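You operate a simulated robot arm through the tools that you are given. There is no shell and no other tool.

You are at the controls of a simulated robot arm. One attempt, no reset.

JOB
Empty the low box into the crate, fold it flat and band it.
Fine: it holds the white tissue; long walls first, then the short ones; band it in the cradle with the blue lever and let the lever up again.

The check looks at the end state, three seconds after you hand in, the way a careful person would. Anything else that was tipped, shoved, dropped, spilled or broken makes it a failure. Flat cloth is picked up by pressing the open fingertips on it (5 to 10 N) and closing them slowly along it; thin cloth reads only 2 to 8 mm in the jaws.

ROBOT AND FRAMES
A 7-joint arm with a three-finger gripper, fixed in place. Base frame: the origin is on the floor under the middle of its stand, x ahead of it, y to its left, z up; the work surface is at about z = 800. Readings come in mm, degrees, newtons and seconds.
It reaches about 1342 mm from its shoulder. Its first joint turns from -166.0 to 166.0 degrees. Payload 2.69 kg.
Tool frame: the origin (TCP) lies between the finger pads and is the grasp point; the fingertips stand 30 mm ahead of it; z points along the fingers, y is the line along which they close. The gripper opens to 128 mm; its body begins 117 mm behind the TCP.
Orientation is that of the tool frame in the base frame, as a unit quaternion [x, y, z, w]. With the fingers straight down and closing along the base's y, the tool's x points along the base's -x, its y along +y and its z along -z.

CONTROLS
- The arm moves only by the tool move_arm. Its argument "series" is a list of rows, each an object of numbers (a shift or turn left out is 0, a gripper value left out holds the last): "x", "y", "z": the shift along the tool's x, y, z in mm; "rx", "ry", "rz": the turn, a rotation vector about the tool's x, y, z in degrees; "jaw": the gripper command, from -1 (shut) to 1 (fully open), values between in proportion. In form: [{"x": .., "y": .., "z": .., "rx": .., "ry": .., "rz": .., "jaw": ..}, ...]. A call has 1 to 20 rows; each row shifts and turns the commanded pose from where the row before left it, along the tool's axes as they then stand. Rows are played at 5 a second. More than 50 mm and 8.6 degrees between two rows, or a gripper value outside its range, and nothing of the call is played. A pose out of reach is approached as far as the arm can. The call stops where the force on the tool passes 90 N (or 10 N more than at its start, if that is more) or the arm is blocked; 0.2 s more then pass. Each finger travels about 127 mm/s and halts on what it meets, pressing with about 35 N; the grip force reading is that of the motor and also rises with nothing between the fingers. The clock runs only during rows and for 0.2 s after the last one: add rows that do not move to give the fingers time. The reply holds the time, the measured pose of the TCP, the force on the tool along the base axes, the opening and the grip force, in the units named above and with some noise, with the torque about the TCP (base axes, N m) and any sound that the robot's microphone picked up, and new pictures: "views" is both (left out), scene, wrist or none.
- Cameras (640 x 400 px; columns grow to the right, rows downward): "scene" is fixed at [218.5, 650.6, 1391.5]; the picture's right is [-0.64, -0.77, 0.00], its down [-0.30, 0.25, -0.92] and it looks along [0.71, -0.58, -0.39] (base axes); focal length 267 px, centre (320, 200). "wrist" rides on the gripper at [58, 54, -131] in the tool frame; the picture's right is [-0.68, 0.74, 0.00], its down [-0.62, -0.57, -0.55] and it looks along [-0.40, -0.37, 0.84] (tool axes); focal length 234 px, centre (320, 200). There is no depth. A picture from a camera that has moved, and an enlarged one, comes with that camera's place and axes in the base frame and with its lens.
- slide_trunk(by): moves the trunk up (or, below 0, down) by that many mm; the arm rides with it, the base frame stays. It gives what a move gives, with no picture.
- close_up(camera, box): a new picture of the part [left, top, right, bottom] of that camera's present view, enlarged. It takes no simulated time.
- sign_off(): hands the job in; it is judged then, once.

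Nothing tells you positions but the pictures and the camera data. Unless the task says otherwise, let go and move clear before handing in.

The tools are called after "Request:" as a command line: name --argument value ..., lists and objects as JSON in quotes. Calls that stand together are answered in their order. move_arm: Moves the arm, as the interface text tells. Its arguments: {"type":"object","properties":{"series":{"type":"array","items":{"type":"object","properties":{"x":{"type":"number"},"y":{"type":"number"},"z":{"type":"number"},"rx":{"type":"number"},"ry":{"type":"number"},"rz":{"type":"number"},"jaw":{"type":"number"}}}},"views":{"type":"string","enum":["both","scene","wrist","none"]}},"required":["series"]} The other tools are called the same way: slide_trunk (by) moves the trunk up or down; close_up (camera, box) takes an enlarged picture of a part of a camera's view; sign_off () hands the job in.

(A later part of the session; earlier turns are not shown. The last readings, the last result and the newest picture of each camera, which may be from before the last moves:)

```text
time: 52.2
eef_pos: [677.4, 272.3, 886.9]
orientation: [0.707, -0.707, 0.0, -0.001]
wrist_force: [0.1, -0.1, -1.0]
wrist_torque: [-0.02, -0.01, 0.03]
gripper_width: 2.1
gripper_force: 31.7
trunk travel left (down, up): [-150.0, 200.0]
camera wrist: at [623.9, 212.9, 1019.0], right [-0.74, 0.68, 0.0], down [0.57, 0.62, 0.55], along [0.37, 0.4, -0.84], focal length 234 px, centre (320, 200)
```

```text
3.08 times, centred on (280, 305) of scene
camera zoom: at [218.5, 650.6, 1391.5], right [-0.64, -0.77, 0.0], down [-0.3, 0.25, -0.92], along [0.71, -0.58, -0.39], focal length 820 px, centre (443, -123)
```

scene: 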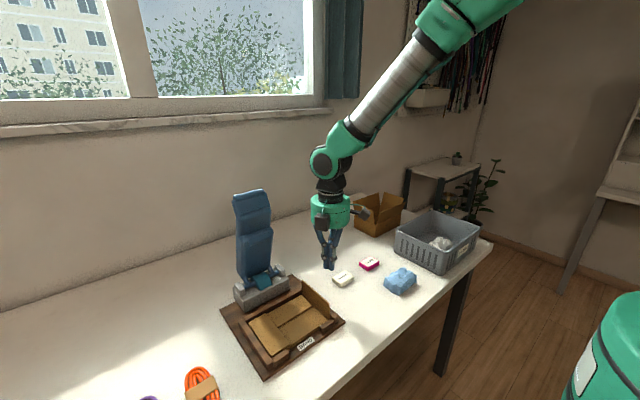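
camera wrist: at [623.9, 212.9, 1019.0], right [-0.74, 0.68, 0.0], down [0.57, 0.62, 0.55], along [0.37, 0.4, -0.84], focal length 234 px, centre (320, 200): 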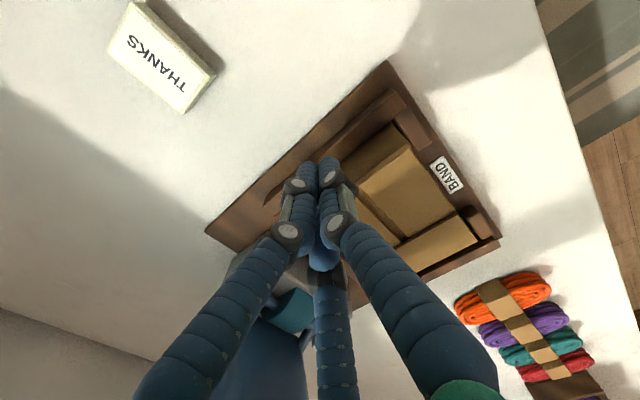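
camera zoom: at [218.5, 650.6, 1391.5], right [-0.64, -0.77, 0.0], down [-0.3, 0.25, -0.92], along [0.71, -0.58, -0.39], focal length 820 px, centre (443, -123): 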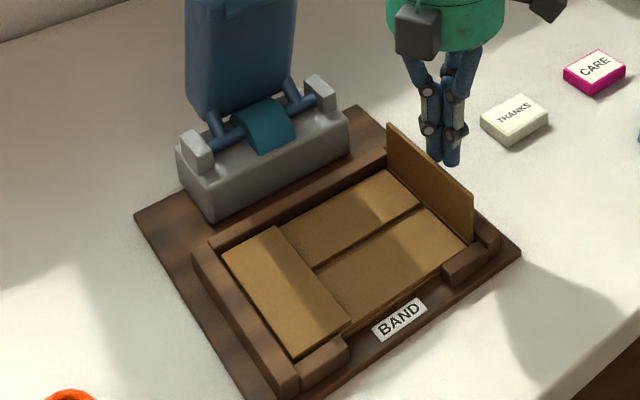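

Request:
move_arm --series '[{"x": -8}, {"x": -8}, {"x": -8, "z": 2}, {"x": -8, "z": 5}, {"x": -7, "z": 6}, {}]' --views "wrist"

Request:
close_up --camera "scene" --box '[215, 240, 345, 370]'

```text
time: 53.6
eef_pos: [678.6, 312.0, 874.8]
orientation: [-0.707, 0.708, 0.0, 0.0]
wrist_force: [-0.2, 0.4, -0.6]
wrist_torque: [-0.06, 0.03, -0.03]
gripper_width: 2.0
gripper_force: 30.8
trunk travel left (down, up): [-150.0, 200.0]
camera wrist: at [625.0, 252.3, 1006.1], right [-0.74, 0.68, 0.0], down [0.57, 0.62, 0.55], along [0.37, 0.4, -0.84], focal length 234 px, centre (320, 200)
```

wrist: 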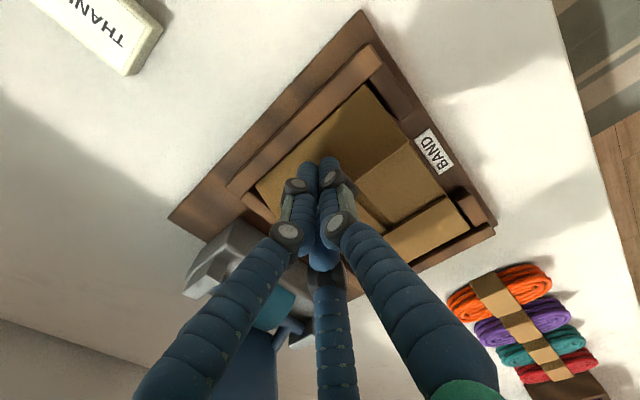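

```text
3.08 times, centred on (280, 305) of scene
camera zoom: at [218.5, 650.6, 1391.5], right [-0.64, -0.77, 0.0], down [-0.3, 0.25, -0.92], along [0.71, -0.58, -0.39], focal length 820 px, centre (443, -123)
```

zoom: 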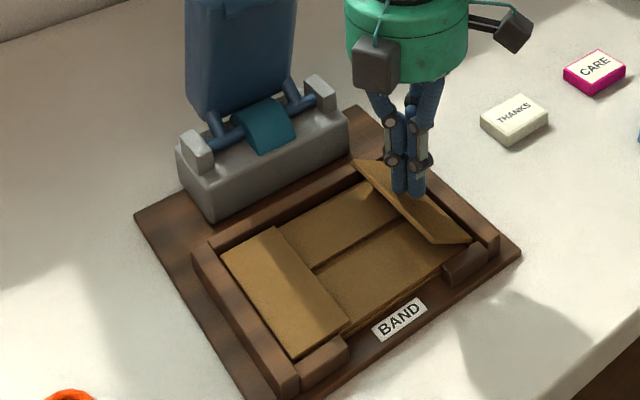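

The last wall is well past vertical. Pressing it down flat.

Request:
move_arm --series '[{"x": -7, "z": 6}, {"x": -6, "z": 6}, {"x": -2, "z": 5}, {"z": 4}, {}]' --views "wrist"

Request:
close_up --camera "scene" --box '[215, 240, 345, 370]'

```text
time: 54.8
eef_pos: [677.1, 326.7, 854.1]
orientation: [0.707, -0.707, 0.0, 0.001]
wrist_force: [0.8, 0.3, 0.1]
wrist_torque: [-0.01, -0.04, 0.01]
gripper_width: 2.0
gripper_force: 31.2
trunk travel left (down, up): [-150.0, 200.0]
camera wrist: at [624.7, 266.4, 984.8], right [-0.74, 0.68, 0.0], down [0.57, 0.62, 0.55], along [0.37, 0.4, -0.84], focal length 234 px, centre (320, 200)
```

wrist: 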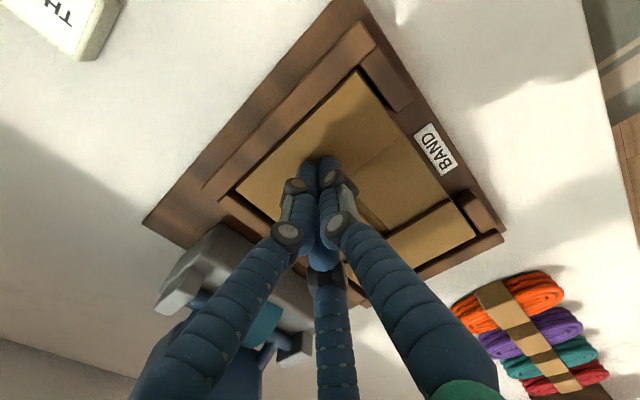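

```text
3.08 times, centred on (280, 305) of scene
camera zoom: at [218.5, 650.6, 1391.5], right [-0.64, -0.77, 0.0], down [-0.3, 0.25, -0.92], along [0.71, -0.58, -0.39], focal length 820 px, centre (443, -123)
```

zoom: 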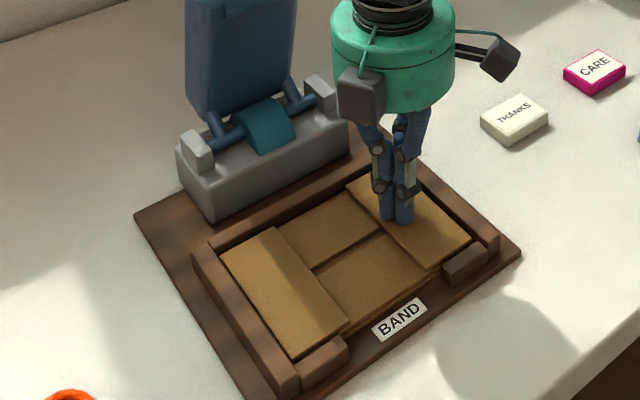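

Request:
move_arm --series '[{"z": 2}, {"z": 1.5}, {}]' --views "none"

```text
time: 55.6
eef_pos: [677.2, 325.1, 850.9]
orientation: [0.707, -0.707, 0.001, -0.001]
wrist_force: [-3.5, -0.5, 12.5]
wrist_torque: [-0.04, 0.17, 0.06]
gripper_width: 5.8
gripper_force: 31.3
trunk travel left (down, up): [-150.0, 200.0]
```

All four panels are folded. Lifting away and backing off to check that the stack stays flat and to study the lever.

Request:
move_arm --series '[{"z": -5}, {"z": -20}, {"z": -40}, {"z": -40}, {"x": 20, "y": 30, "z": -20}, {"x": 20, "y": 30, "z": -20}, {"x": 20, "y": 30, "z": -20}, {"x": 20, "y": 30, "z": -20}, {}]' --views "both"

Request:
close_up --camera "scene" --box '[215, 240, 345, 370]'

Request:
close_up --camera "scene" --box '[215, 180, 305, 310]'

Request:
close_up --camera "wrist" --box '[200, 0, 480, 220]'

```text
time: 57.6
eef_pos: [556.2, 245.6, 1036.6]
orientation: [0.707, -0.707, 0.001, -0.001]
wrist_force: [0.3, -0.8, 0.5]
wrist_torque: [0.03, -0.05, -0.03]
gripper_width: 2.1
gripper_force: 31.7
trunk travel left (down, up): [-150.0, 200.0]
camera wrist: at [503.2, 186.1, 1168.0], right [-0.74, 0.68, 0.0], down [0.56, 0.62, 0.55], along [0.37, 0.4, -0.84], focal length 234 px, centre (320, 200)
```

scene: 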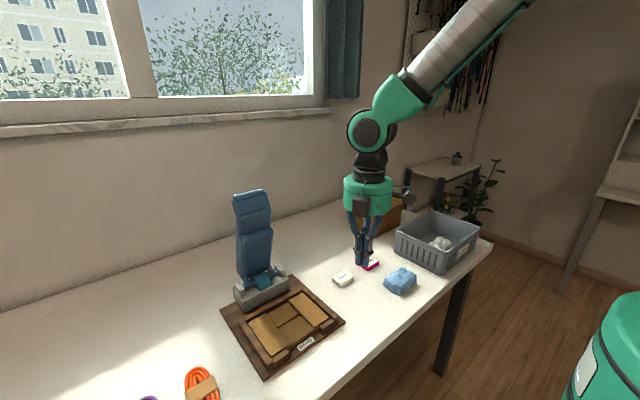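
wrist: 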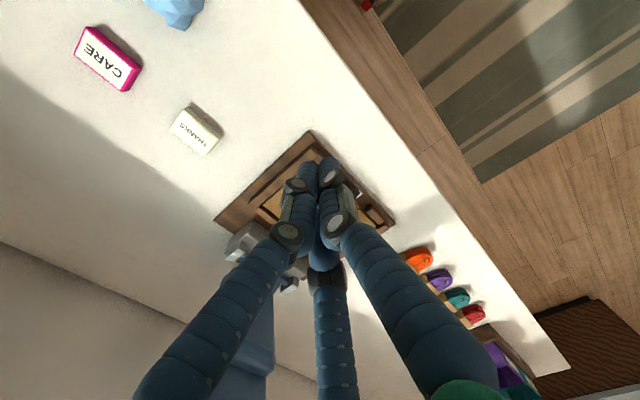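

```text
3.08 times, centred on (280, 305) of scene
camera zoom: at [218.5, 650.6, 1391.5], right [-0.64, -0.77, 0.0], down [-0.3, 0.25, -0.92], along [0.71, -0.58, -0.39], focal length 820 px, centre (443, -123)
```

zoom: 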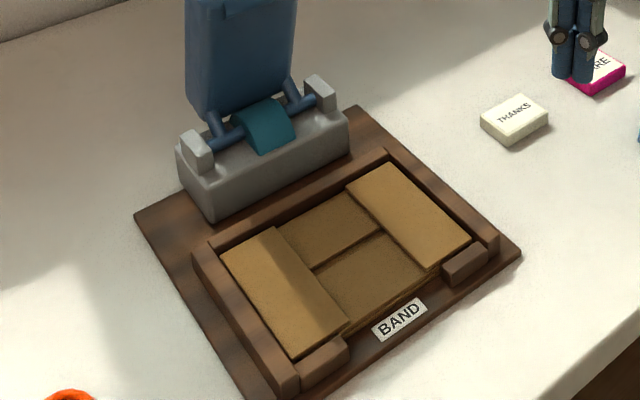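

```text
3.08 times, centred on (260, 245) of scene
camera zoom: at [218.5, 650.6, 1391.5], right [-0.64, -0.77, 0.0], down [-0.3, 0.25, -0.92], along [0.71, -0.58, -0.39], focal length 820 px, centre (505, 62)
```

zoom: 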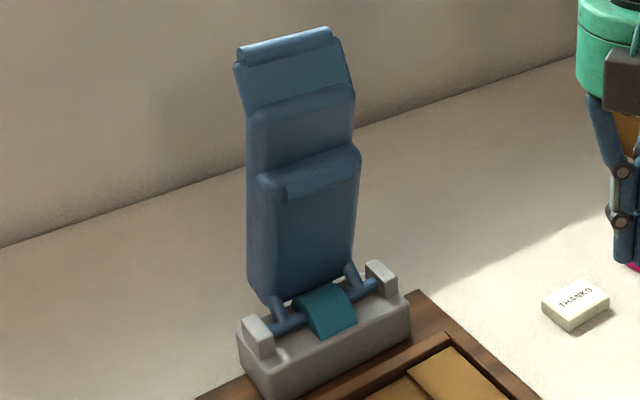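

```text
1.82 times, centred on (340, 110) of wrist
camera zoom: at [503.2, 186.1, 1168.0], right [-0.74, 0.68, 0.0], down [0.56, 0.62, 0.55], along [0.37, 0.4, -0.84], focal length 426 px, centre (284, 364)
```

zoom: 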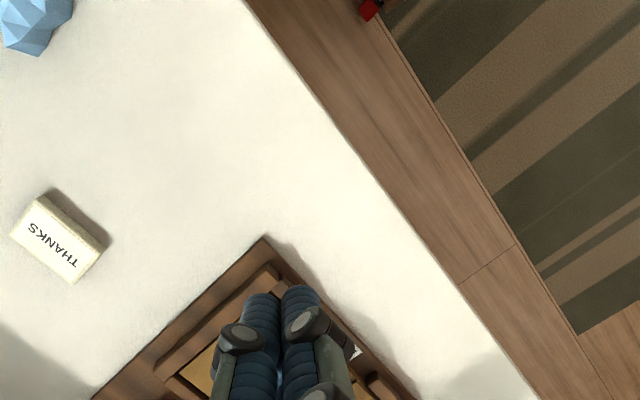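

The box is folded flat between the rails, short panels on top. Next I'll bring the closed fingers high over and behind the lever, to about x 920, so I can pull it forward and press it down.

Request:
move_arm --series '[{"z": -45}, {"z": -45}, {"z": -45}, {"z": -45}, {"z": -40}, {"x": -17, "y": -45}, {"x": -17, "y": -45}, {"x": -17, "y": -45}, {"x": -17, "y": -45}, {"x": -17, "y": -45}, {"x": -17, "y": -45}, {"x": -17, "y": -45}, {"x": -17, "y": -45}, {"x": 0, "y": -4}, {}]' --views "both"

Request:
close_up --camera "scene" --box '[180, 80, 340, 320]'

```text
time: 60.8
eef_pos: [919.4, 382.0, 1257.8]
orientation: [0.708, -0.707, -0.001, 0.0]
wrist_force: [0.2, -1.3, 0.3]
wrist_torque: [-0.03, -0.02, -0.01]
gripper_width: 2.0
gripper_force: 31.4
trunk travel left (down, up): [-150.0, 200.0]
camera wrist: at [866.7, 323.6, 1387.7], right [-0.74, 0.68, 0.0], down [0.57, 0.62, 0.55], along [0.37, 0.4, -0.84], focal length 234 px, centre (320, 200)
```

scene: 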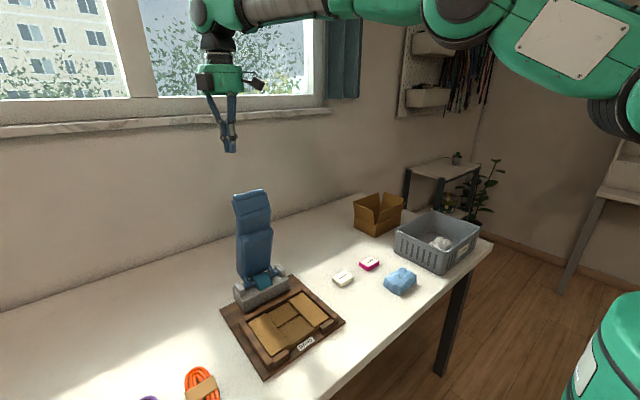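
wrist: 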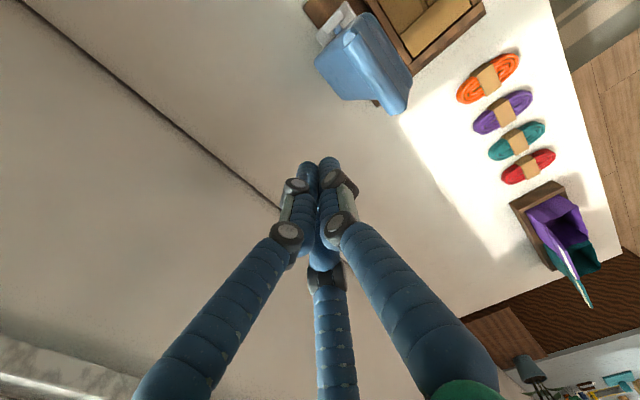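

```text
1.67 times, centred on (260, 200) of scene
camera zoom: at [218.5, 650.6, 1391.5], right [-0.64, -0.77, 0.0], down [-0.3, 0.25, -0.92], along [0.71, -0.58, -0.39], focal length 444 px, centre (420, 200)
```

zoom: 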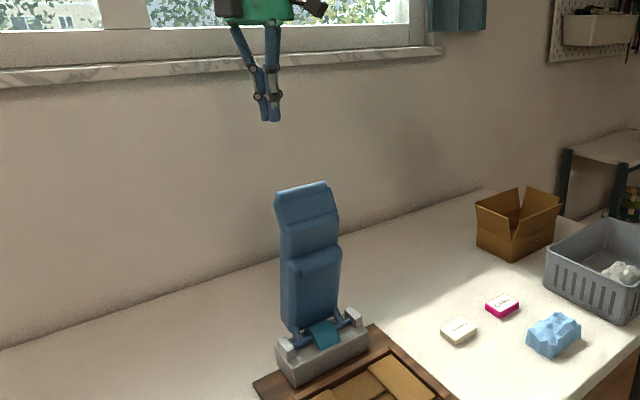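

Request:
close_up --camera "wrist" --box '[280, 0, 440, 130]'

```text
3.08 times, centred on (360, 65) of wrist
camera zoom: at [866.7, 323.6, 1387.7], right [-0.74, 0.68, 0.0], down [0.57, 0.62, 0.55], along [0.37, 0.4, -0.84], focal length 720 px, centre (197, 615)
```

zoom: 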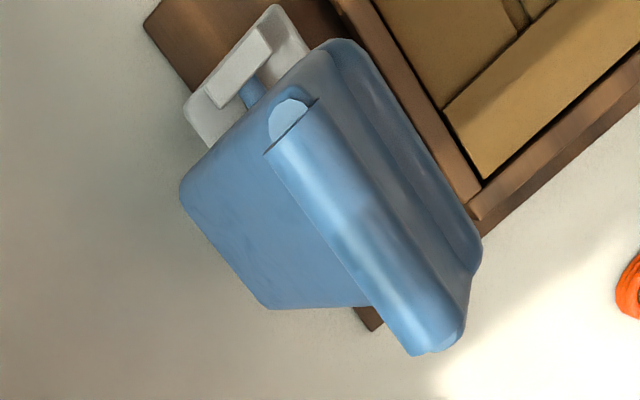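

The lever top is at about x 843, z 1128, centred on y 380, with free space behind it. Lowering the closed fingers behind its upper part.

Request:
move_arm --series '[{"x": 2, "z": 45}, {"z": 45}, {"z": 45}, {"z": 8}, {"y": 10}, {"y": 10}, {}]' --views "both"

Request:
close_up --camera "scene" --box '[180, 140, 320, 320]'

Request:
close_up --camera "wrist" --box '[200, 0, 480, 220]'

```text
time: 62.4
eef_pos: [899.7, 380.9, 1110.9]
orientation: [-0.707, 0.707, 0.0, 0.0]
wrist_force: [-1.1, 0.1, 0.3]
wrist_torque: [0.01, -0.02, 0.0]
gripper_width: 2.1
gripper_force: 31.2
trunk travel left (down, up): [-150.0, 200.0]
camera wrist: at [847.8, 321.0, 1242.9], right [-0.74, 0.68, 0.0], down [0.57, 0.62, 0.55], along [0.37, 0.4, -0.84], focal length 234 px, centre (320, 200)
```

scene: 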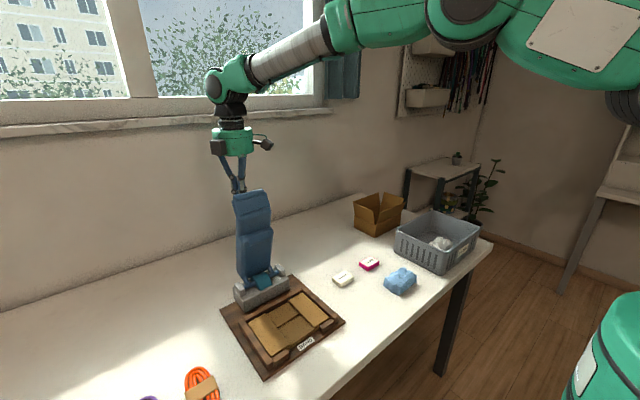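
wrist: 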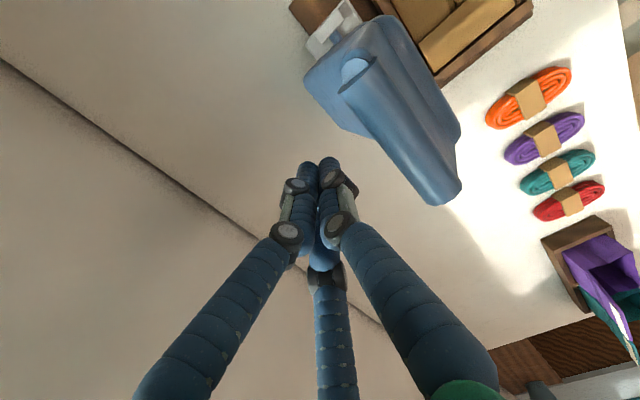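

```text
2.22 times, centred on (250, 230) of scene
camera zoom: at [218.5, 650.6, 1391.5], right [-0.64, -0.77, 0.0], down [-0.3, 0.25, -0.92], along [0.71, -0.58, -0.39], focal length 592 px, centre (476, 133)
```

zoom: 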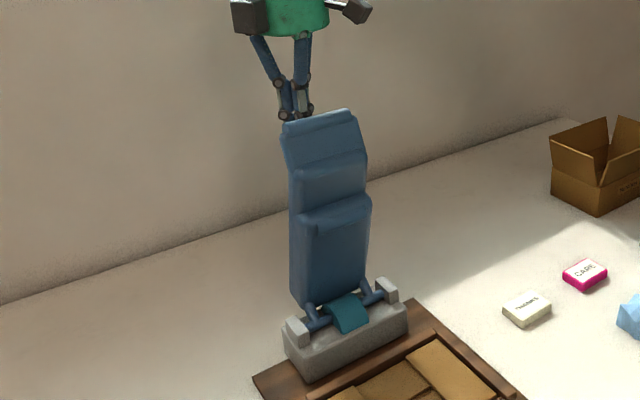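

```text
1.82 times, centred on (340, 110) of wrist
camera zoom: at [847.8, 321.0, 1242.9], right [-0.74, 0.68, 0.0], down [0.57, 0.62, 0.55], along [0.37, 0.4, -0.84], focal length 426 px, centre (284, 364)
```

zoom: 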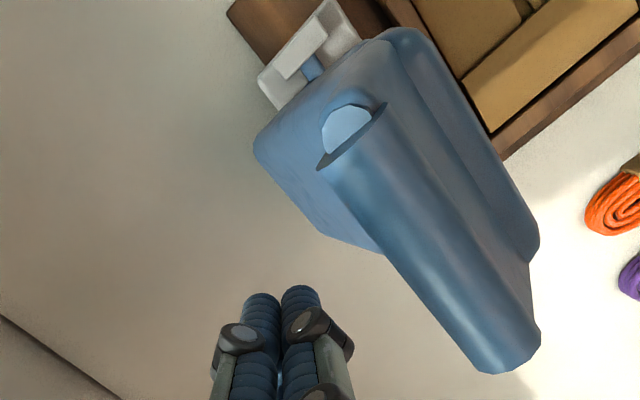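

The fingers are behind the lever with clearance. Moving -x in small steps until they touch it.

Request:
move_arm --series '[{"y": 8}, {"y": 8}, {"y": 8}, {}]' --views "both"

Request:
close_up --camera "wrist" --box '[200, 0, 480, 220]'

```text
time: 63.4
eef_pos: [876.2, 379.9, 1111.0]
orientation: [0.708, -0.706, 0.0, -0.001]
wrist_force: [-0.4, 0.0, -0.1]
wrist_torque: [0.01, 0.02, -0.02]
gripper_width: 2.2
gripper_force: 30.9
trunk travel left (down, up): [-150.0, 200.0]
camera wrist: at [824.0, 320.4, 1242.5], right [-0.74, 0.68, 0.0], down [0.57, 0.62, 0.55], along [0.37, 0.4, -0.84], focal length 234 px, centre (320, 200)
```

scene: 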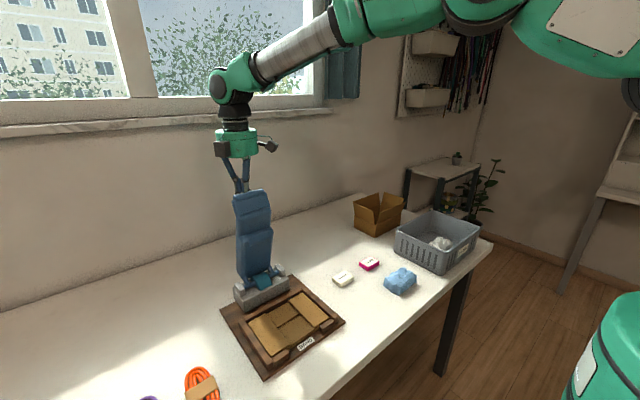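
wrist: 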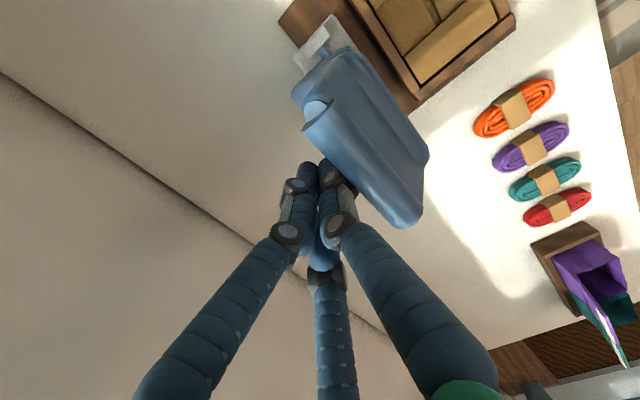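

```text
1.82 times, centred on (340, 110) of wrist
camera zoom: at [824.0, 320.4, 1242.5], right [-0.74, 0.68, 0.0], down [0.57, 0.62, 0.55], along [0.37, 0.4, -0.84], focal length 426 px, centre (284, 364)
```

zoom: 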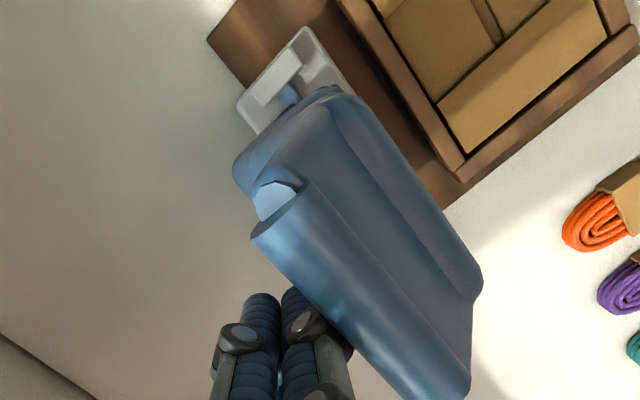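

Almost touching. Continuing gently.

Request:
move_arm --series '[{"y": 6}, {"y": 6}, {"y": 6}, {}]' --views "both"

Request:
close_up --camera "scene" --box '[180, 140, 320, 320]'

```text
time: 64.4
eef_pos: [859.4, 379.8, 1110.7]
orientation: [0.707, -0.707, 0.0, 0.001]
wrist_force: [0.5, -0.5, -0.1]
wrist_torque: [0.01, 0.0, -0.02]
gripper_width: 1.9
gripper_force: 31.0
trunk travel left (down, up): [-150.0, 200.0]
camera wrist: at [805.9, 320.4, 1243.1], right [-0.74, 0.68, 0.0], down [0.57, 0.62, 0.55], along [0.37, 0.4, -0.84], focal length 234 px, centre (320, 200)
```

scene: 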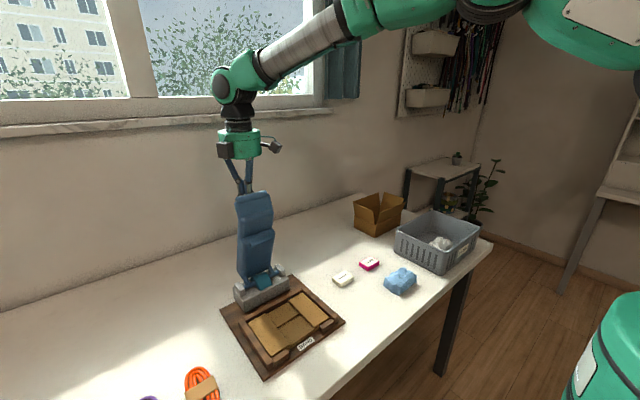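
wrist: 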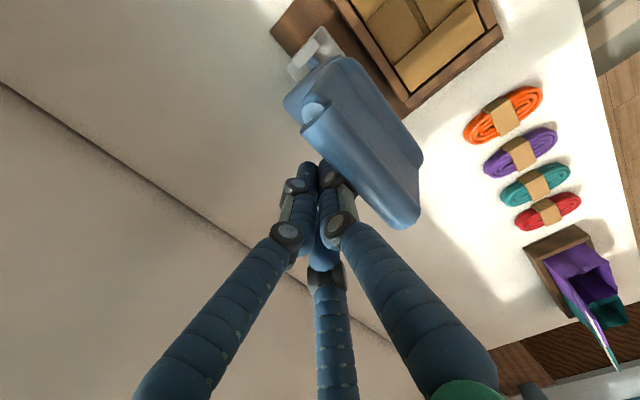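

```text
2.22 times, centred on (250, 230) of scene
camera zoom: at [218.5, 650.6, 1391.5], right [-0.64, -0.77, 0.0], down [-0.3, 0.25, -0.92], along [0.71, -0.58, -0.39], focal length 592 px, centre (476, 133)
```

zoom: 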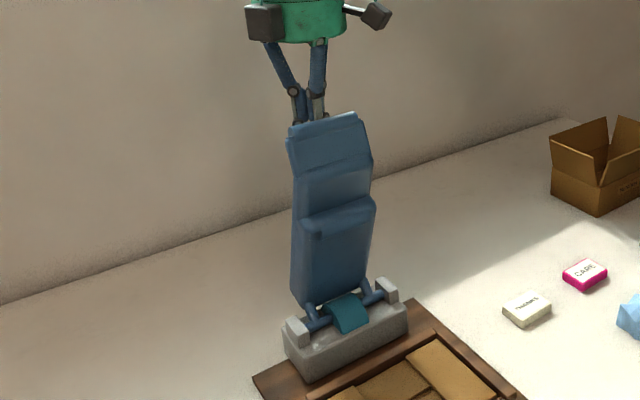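

The lever moves easily under light contact. Pulling it further forward along its arc, a bit at a time.

Request:
move_arm --series '[{"y": 12, "z": -1}, {"y": 12, "z": -1}, {"y": 12, "z": -1}, {"y": 12, "z": 0}, {}]' --views "both"

Request:
close_up --camera "scene" --box '[180, 140, 320, 320]'

```text
time: 65.6
eef_pos: [810.8, 380.0, 1115.1]
orientation: [0.708, -0.706, -0.001, 0.0]
wrist_force: [0.4, 0.6, 0.1]
wrist_torque: [-0.01, -0.04, 0.0]
gripper_width: 1.9
gripper_force: 32.1
trunk travel left (down, up): [-150.0, 200.0]
camera wrist: at [757.3, 321.6, 1246.6], right [-0.74, 0.68, 0.0], down [0.56, 0.62, 0.55], along [0.37, 0.4, -0.84], focal length 234 px, centre (320, 200)
```

scene: 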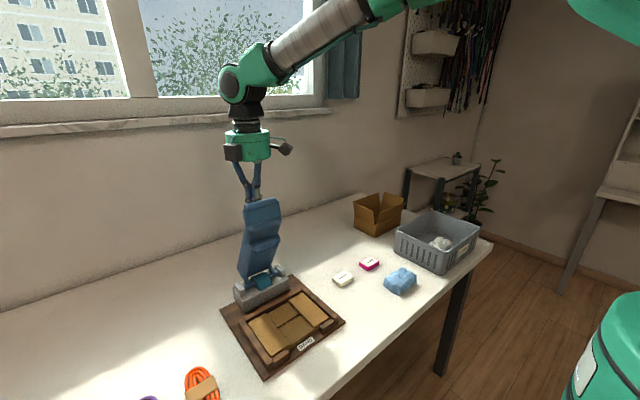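
wrist: 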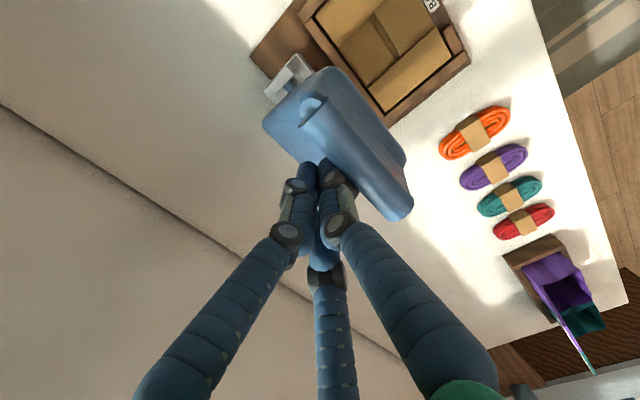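

```text
2.22 times, centred on (250, 230) of scene
camera zoom: at [218.5, 650.6, 1391.5], right [-0.64, -0.77, 0.0], down [-0.3, 0.25, -0.92], along [0.71, -0.58, -0.39], focal length 592 px, centre (476, 133)
```

zoom: 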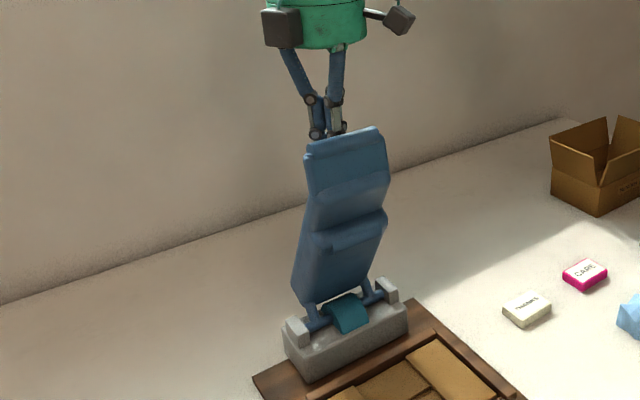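

Working well. Continuing toward 30–45° of lever travel.

Request:
move_arm --series '[{"y": 13, "z": 1}, {"y": 13, "z": 2}, {"y": 13, "z": 2}, {"y": 14, "z": 4}, {"y": 14, "z": 4}, {}]' --views "none"

Request:
close_up --camera "scene" --box '[180, 140, 320, 320]'

```text
time: 67.0
eef_pos: [744.0, 381.8, 1102.8]
orientation: [0.708, -0.706, 0.0, 0.0]
wrist_force: [-0.3, 0.1, 0.0]
wrist_torque: [-0.02, 0.0, 0.03]
gripper_width: 2.0
gripper_force: 31.6
trunk travel left (down, up): [-150.0, 200.0]
```

```text
2.22 times, centred on (250, 230) of scene
camera zoom: at [218.5, 650.6, 1391.5], right [-0.64, -0.77, 0.0], down [-0.3, 0.25, -0.92], along [0.71, -0.58, -0.39], focal length 592 px, centre (476, 133)
```

zoom: 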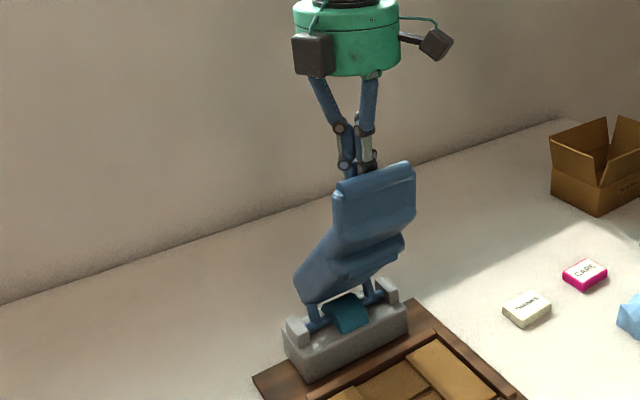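

Request:
move_arm --series '[{"y": 13, "z": 6}, {"y": 13, "z": 7}, {"y": 13, "z": 8}, {"y": 12, "z": 9}, {}]' --views "both"

Request:
close_up --camera "scene" --box '[200, 160, 360, 360]'

```text
time: 68.2
eef_pos: [692.4, 381.0, 1072.1]
orientation: [0.707, -0.707, 0.0, 0.0]
wrist_force: [0.0, 0.6, 0.0]
wrist_torque: [0.01, 0.02, -0.03]
gripper_width: 2.1
gripper_force: 31.2
trunk travel left (down, up): [-150.0, 200.0]
camera wrist: at [639.7, 321.2, 1203.7], right [-0.74, 0.68, 0.0], down [0.56, 0.62, 0.55], along [0.37, 0.4, -0.84], focal length 234 px, centre (320, 200)
```

scene: 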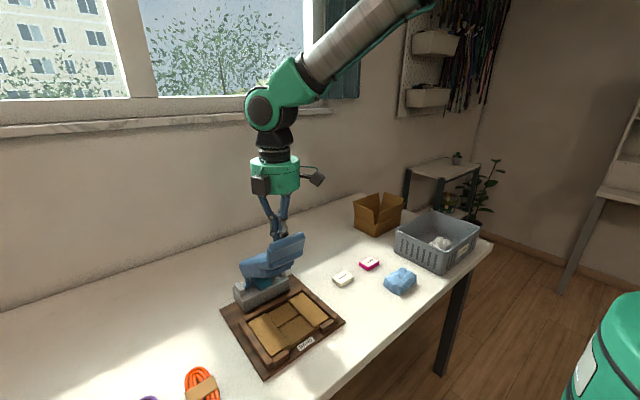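
wrist: 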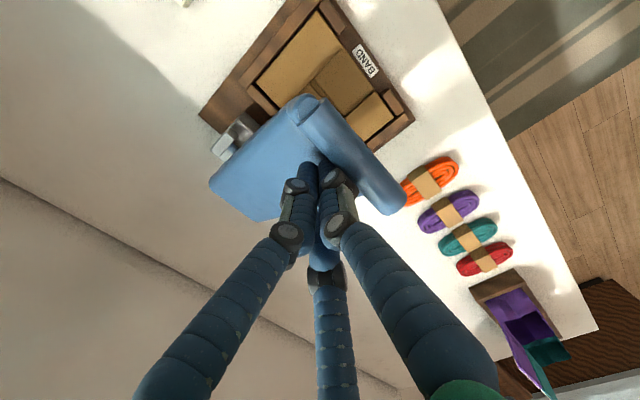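

```text
2.00 times, centred on (280, 260) of scene
camera zoom: at [218.5, 650.6, 1391.5], right [-0.64, -0.77, 0.0], down [-0.3, 0.25, -0.92], along [0.71, -0.58, -0.39], focal length 533 px, centre (400, 80)
```

zoom: 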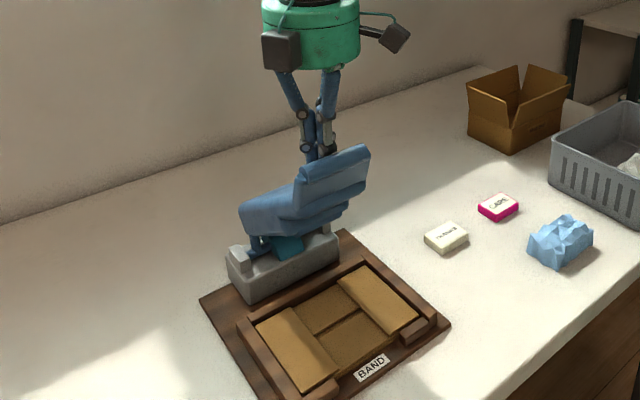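

The lever is past halfway and the folded box is undisturbed. Continuing down along the arc.

Request:
move_arm --series '[{"y": 12, "z": 9}, {"y": 11, "z": 10}, {"y": 11, "z": 10}, {"y": 10, "z": 11}, {}]' --views "both"

Request:
close_up --camera "scene" --box '[200, 180, 360, 380]'

```text
time: 69.4
eef_pos: [648.7, 379.6, 1033.6]
orientation: [0.708, -0.707, 0.0, 0.0]
wrist_force: [0.2, -0.5, -0.3]
wrist_torque: [0.02, -0.01, 0.02]
gripper_width: 2.0
gripper_force: 31.4
trunk travel left (down, up): [-150.0, 200.0]
camera wrist: at [595.6, 320.3, 1164.7], right [-0.74, 0.68, 0.0], down [0.56, 0.62, 0.55], along [0.37, 0.4, -0.84], focal length 234 px, centre (320, 200)
```

scene: 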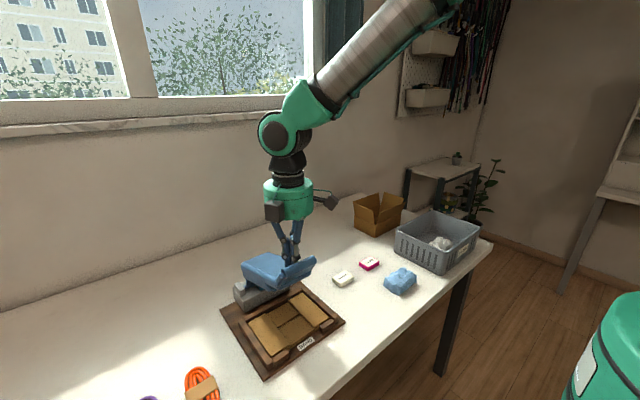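
wrist: 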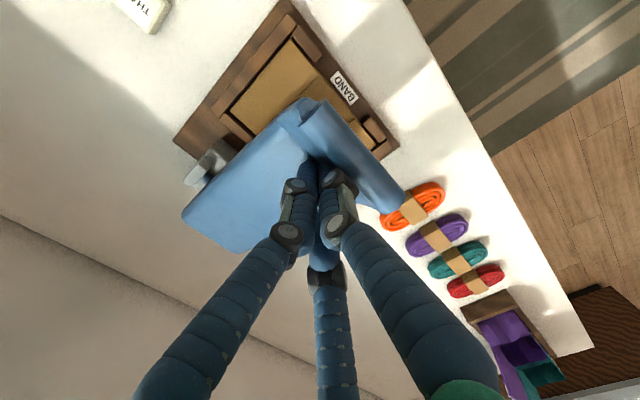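

```text
2.00 times, centred on (280, 280) of scene
camera zoom: at [218.5, 650.6, 1391.5], right [-0.64, -0.77, 0.0], down [-0.3, 0.25, -0.92], along [0.71, -0.58, -0.39], focal length 533 px, centre (400, 40)
```

zoom: 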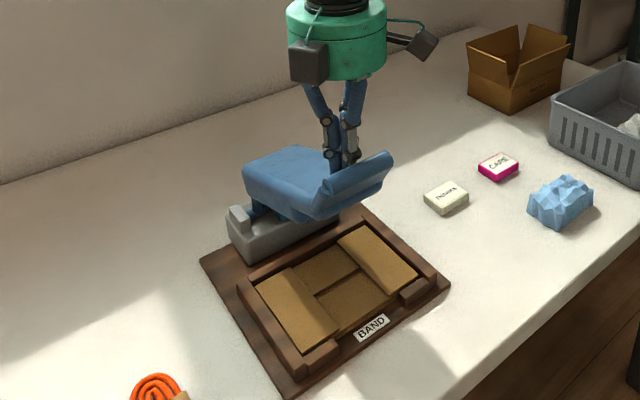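

Request:
move_arm --series '[{"y": 8, "z": 11}, {"y": 7, "z": 12}, {"y": 6, "z": 12}, {"y": 5, "z": 12}, {}]' --views "both"

Request:
close_up --camera "scene" --box '[200, 200, 360, 380]'

Request:
close_up --camera "wrist" --box '[160, 0, 440, 260]'

```text
time: 70.6
eef_pos: [622.9, 379.0, 985.8]
orientation: [0.707, -0.707, 0.0, 0.0]
wrist_force: [0.5, 0.0, 0.3]
wrist_torque: [-0.02, 0.01, 0.01]
gripper_width: 2.3
gripper_force: 31.4
trunk travel left (down, up): [-150.0, 200.0]
camera wrist: at [570.6, 320.3, 1117.3], right [-0.74, 0.68, 0.0], down [0.56, 0.62, 0.55], along [0.37, 0.4, -0.84], focal length 234 px, centre (320, 200)
```

scene: 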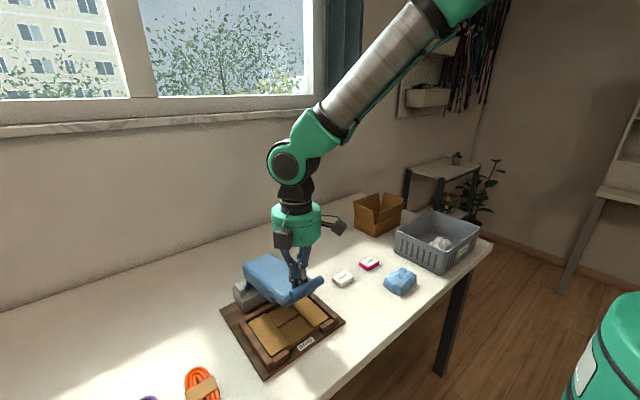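
wrist: 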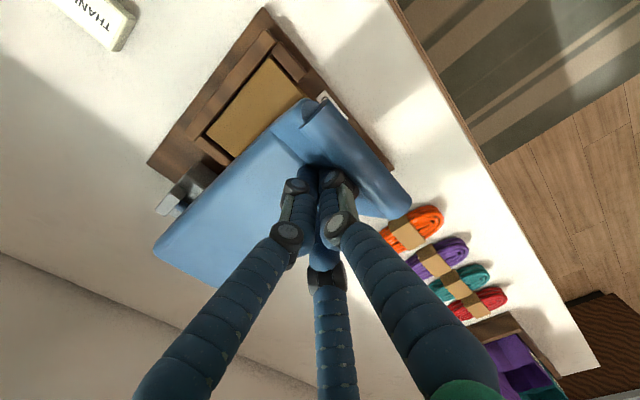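

```text
2.22 times, centred on (280, 290) of scene
camera zoom: at [218.5, 650.6, 1391.5], right [-0.64, -0.77, 0.0], down [-0.3, 0.25, -0.92], along [0.71, -0.58, -0.39], focal length 592 px, centre (409, 0)
```

zoom: 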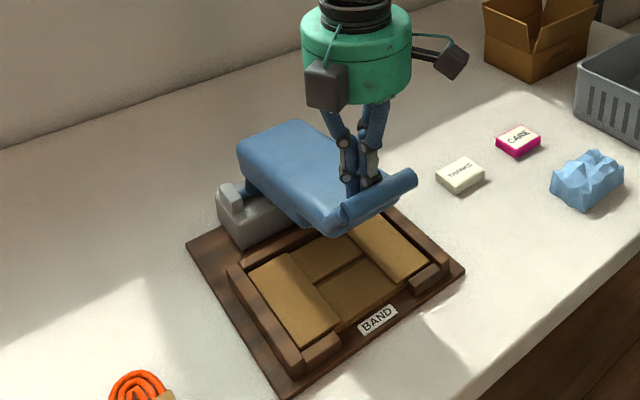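

```text
1.54 times, centred on (300, 130) of wrist
camera zoom: at [570.6, 320.3, 1117.3], right [-0.74, 0.68, 0.0], down [0.56, 0.62, 0.55], along [0.37, 0.4, -0.84], focal length 360 px, centre (351, 308)
```

zoom: 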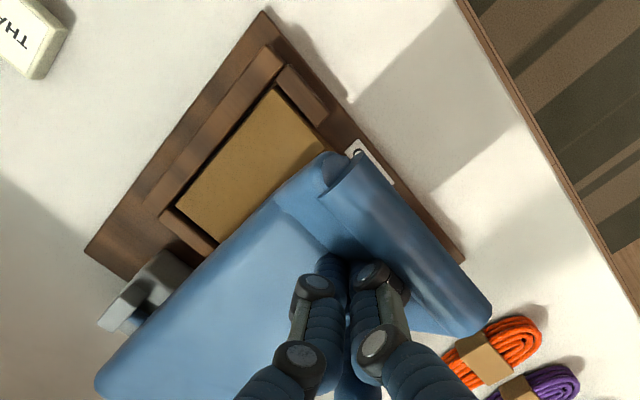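

The lever is nearly horizontal. Pressing it down further, watching force and sound.

Request:
move_arm --series '[{"y": 4, "z": 11}, {"y": 3, "z": 11}, {"y": 2, "z": 11}, {}]' --views "both"

Request:
close_up --camera "scene" --box '[200, 200, 360, 380]'

```text
time: 71.6
eef_pos: [613.9, 380.2, 953.1]
orientation: [-0.707, 0.707, 0.0, 0.0]
wrist_force: [-0.2, -0.1, -0.1]
wrist_torque: [0.01, 0.03, -0.02]
gripper_width: 2.0
gripper_force: 31.2
trunk travel left (down, up): [-150.0, 200.0]
camera wrist: at [561.5, 320.9, 1083.9], right [-0.74, 0.68, 0.0], down [0.56, 0.62, 0.55], along [0.37, 0.4, -0.84], focal length 234 px, centre (320, 200)
```

scene: 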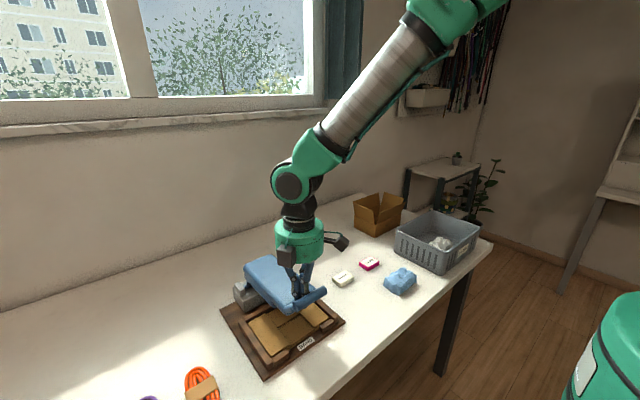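
wrist: 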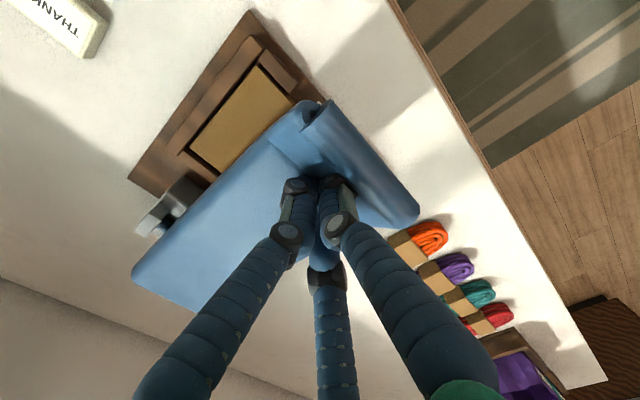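

```text
2.22 times, centred on (280, 290) of scene
camera zoom: at [218.5, 650.6, 1391.5], right [-0.64, -0.77, 0.0], down [-0.3, 0.25, -0.92], along [0.71, -0.58, -0.39], focal length 592 px, centre (409, 0)
```

zoom: 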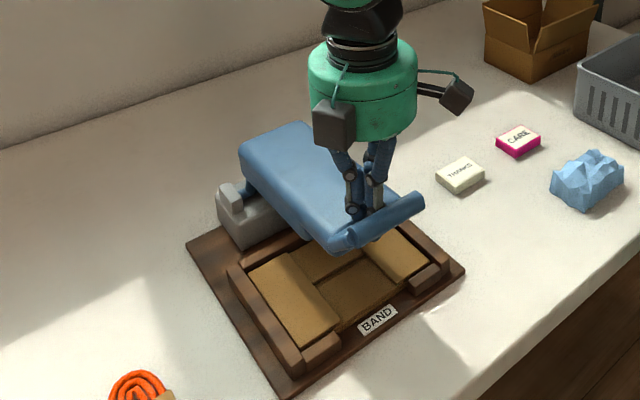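

Request:
move_arm --series '[{"y": 1, "z": 9}, {"y": 0, "z": 9}, {"y": 0, "z": 8}, {}]' --views "wrist"

Request:
close_up --camera "scene" --box '[200, 200, 360, 380]'

```text
time: 72.6
eef_pos: [612.2, 380.8, 925.7]
orientation: [0.707, -0.707, 0.0, 0.0]
wrist_force: [-0.1, 0.3, 0.1]
wrist_torque: [-0.02, 0.07, 0.03]
gripper_width: 2.0
gripper_force: 31.8
trunk travel left (down, up): [-150.0, 200.0]
camera wrist: at [560.1, 320.6, 1057.7], right [-0.74, 0.68, 0.0], down [0.56, 0.62, 0.55], along [0.37, 0.4, -0.84], focal length 234 px, centre (320, 200)
```

wrist: 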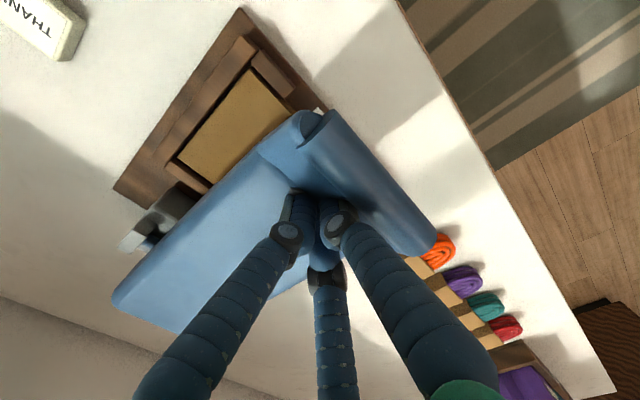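

```text
2.22 times, centred on (280, 290) of scene
camera zoom: at [218.5, 650.6, 1391.5], right [-0.64, -0.77, 0.0], down [-0.3, 0.25, -0.92], along [0.71, -0.58, -0.39], focal length 592 px, centre (409, 0)
```

zoom: 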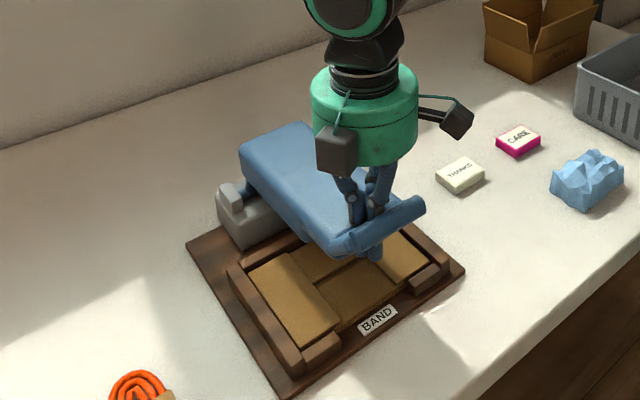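

The lever has stopped following. The fingertips seem to have slipped into the crook by the handle and are showing below it, with no force reading. I'll back straight up the same way and look again.

Request:
move_arm --series '[{"z": -8}, {"z": -9}, {"y": -1, "z": -9}, {}]' --views "wrist"

Request:
close_up --camera "scene" --box '[220, 230, 340, 330]'

Request:
close_up --camera "wrist" --box '[220, 60, 460, 280]'

```text
time: 73.5
eef_pos: [621.9, 380.2, 952.6]
orientation: [-0.707, 0.708, -0.001, 0.004]
wrist_force: [27.4, 3.3, -13.8]
wrist_torque: [-0.04, 0.55, -0.03]
gripper_width: 2.2
gripper_force: 31.3
trunk travel left (down, up): [-150.0, 200.0]
stopped in row 4: the force on the tool passed its limit at 93 N (the readings are from after the stop); the commanded pose is now the measured one
camera wrist: at [568.1, 320.6, 1082.9], right [-0.74, 0.68, 0.0], down [0.56, 0.61, 0.56], along [0.38, 0.41, -0.83], focal length 234 px, centre (320, 200)
```

wrist: 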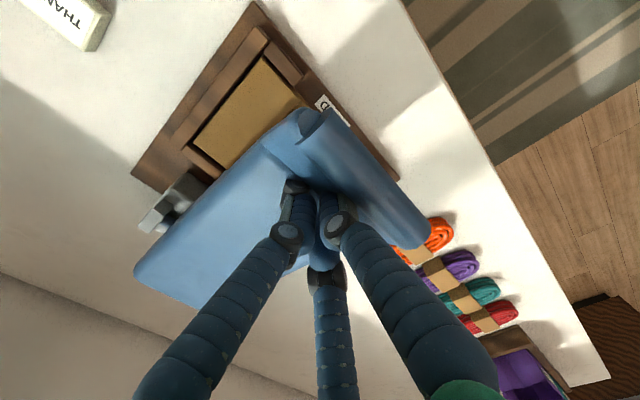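

```text
4.00 times, centred on (280, 280) of scene
camera zoom: at [218.5, 650.6, 1391.5], right [-0.64, -0.77, 0.0], down [-0.3, 0.25, -0.92], along [0.71, -0.58, -0.39], focal length 1066 px, centre (480, -120)
```

zoom: 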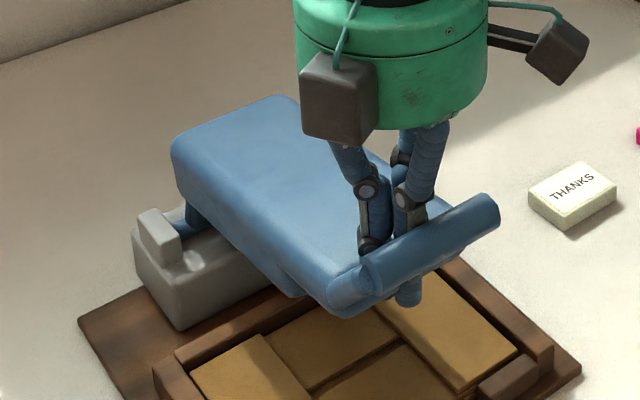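

```text
1.82 times, centred on (340, 170) of wrist
camera zoom: at [568.1, 320.6, 1082.9], right [-0.74, 0.68, 0.0], down [0.56, 0.61, 0.56], along [0.38, 0.41, -0.83], focal length 426 px, centre (284, 254)
```

zoom: 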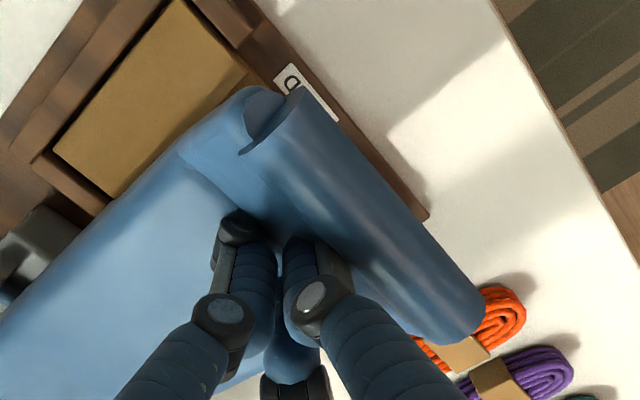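

Raising met 93 N: the fingers are hooked in the lever handle. I'll look closely before any further move.

Request:
close_up --camera "scene" --box '[280, 250, 330, 300]'

Request:
close_up --camera "wrist" --box '[260, 100, 400, 230]'

Request:
close_up --camera "scene" --box '[220, 240, 340, 370]'

```text
8.00 times, centred on (305, 275) of scene
camera zoom: at [218.5, 650.6, 1391.5], right [-0.64, -0.77, 0.0], down [-0.3, 0.25, -0.92], along [0.71, -0.58, -0.39], focal length 2132 px, centre (440, -400)
```

zoom: 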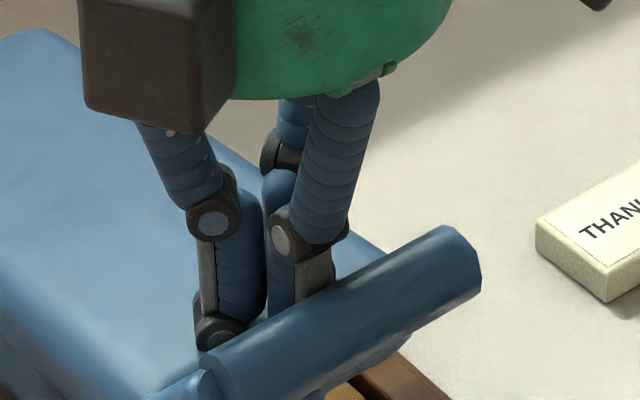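

```text
3.08 times, centred on (330, 165) of wrist
camera zoom: at [568.1, 320.6, 1082.9], right [-0.74, 0.68, 0.0], down [0.56, 0.61, 0.56], along [0.38, 0.41, -0.83], focal length 720 px, centre (289, 308)
```

zoom: 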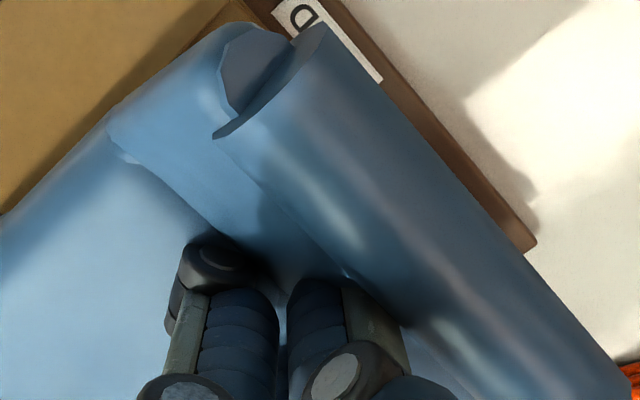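

```text
3.08 times, centred on (280, 305) of scene
camera zoom: at [218.5, 650.6, 1391.5], right [-0.64, -0.77, 0.0], down [-0.3, 0.25, -0.92], along [0.71, -0.58, -0.39], focal length 820 px, centre (443, -123)
```

zoom: 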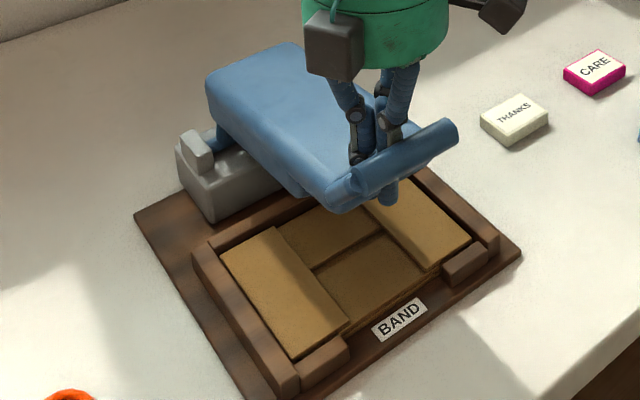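

The tips have slipped past the plate between lever body and handle bar, and the bar is pushing them toward +x. I'll relieve that side force with a small +x/down motion, then withdraw along the lever's tilted normal.

Request:
move_arm --series '[{"y": -2, "z": 1}, {"y": -1, "z": 0}, {}]' --views "none"

```text
time: 74.3
eef_pos: [621.3, 380.0, 950.7]
orientation: [0.707, -0.707, 0.002, -0.002]
wrist_force: [8.7, 1.8, -3.7]
wrist_torque: [-0.11, 0.15, -0.06]
gripper_width: 2.0
gripper_force: 31.7
trunk travel left (down, up): [-150.0, 200.0]
```

Request:
move_arm --series '[{"y": -2, "z": 1}, {"y": -2, "z": 1}, {}]' --views "none"

```text
time: 75.1
eef_pos: [625.0, 379.3, 948.5]
orientation: [-0.707, 0.707, -0.002, 0.003]
wrist_force: [-0.2, -0.8, -0.3]
wrist_torque: [0.0, 0.0, -0.01]
gripper_width: 2.4
gripper_force: 32.0
trunk travel left (down, up): [-150.0, 200.0]
```

The force is relieved. Now withdrawing upward along the lever's normal, in small steps.

Request:
move_arm --series '[{"y": -1.2, "z": -4}, {"y": -1.2, "z": -4}, {}]' --views "none"

Request:
close_up --camera "scene" --box '[250, 240, 340, 310]'

```text
time: 75.9
eef_pos: [627.0, 380.5, 957.0]
orientation: [0.707, -0.707, 0.002, -0.003]
wrist_force: [4.5, 0.5, -2.2]
wrist_torque: [0.01, 0.11, -0.01]
gripper_width: 2.1
gripper_force: 31.7
trunk travel left (down, up): [-150.0, 200.0]
```

```text
5.71 times, centred on (295, 275) of scene
camera zoom: at [218.5, 650.6, 1391.5], right [-0.64, -0.77, 0.0], down [-0.3, 0.25, -0.92], along [0.71, -0.58, -0.39], focal length 1523 px, centre (463, -229)
```

zoom: 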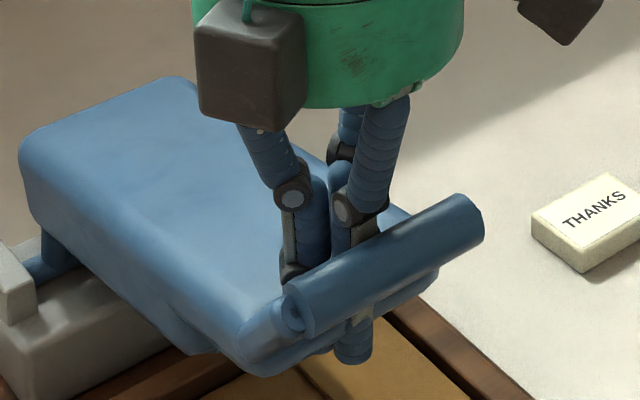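

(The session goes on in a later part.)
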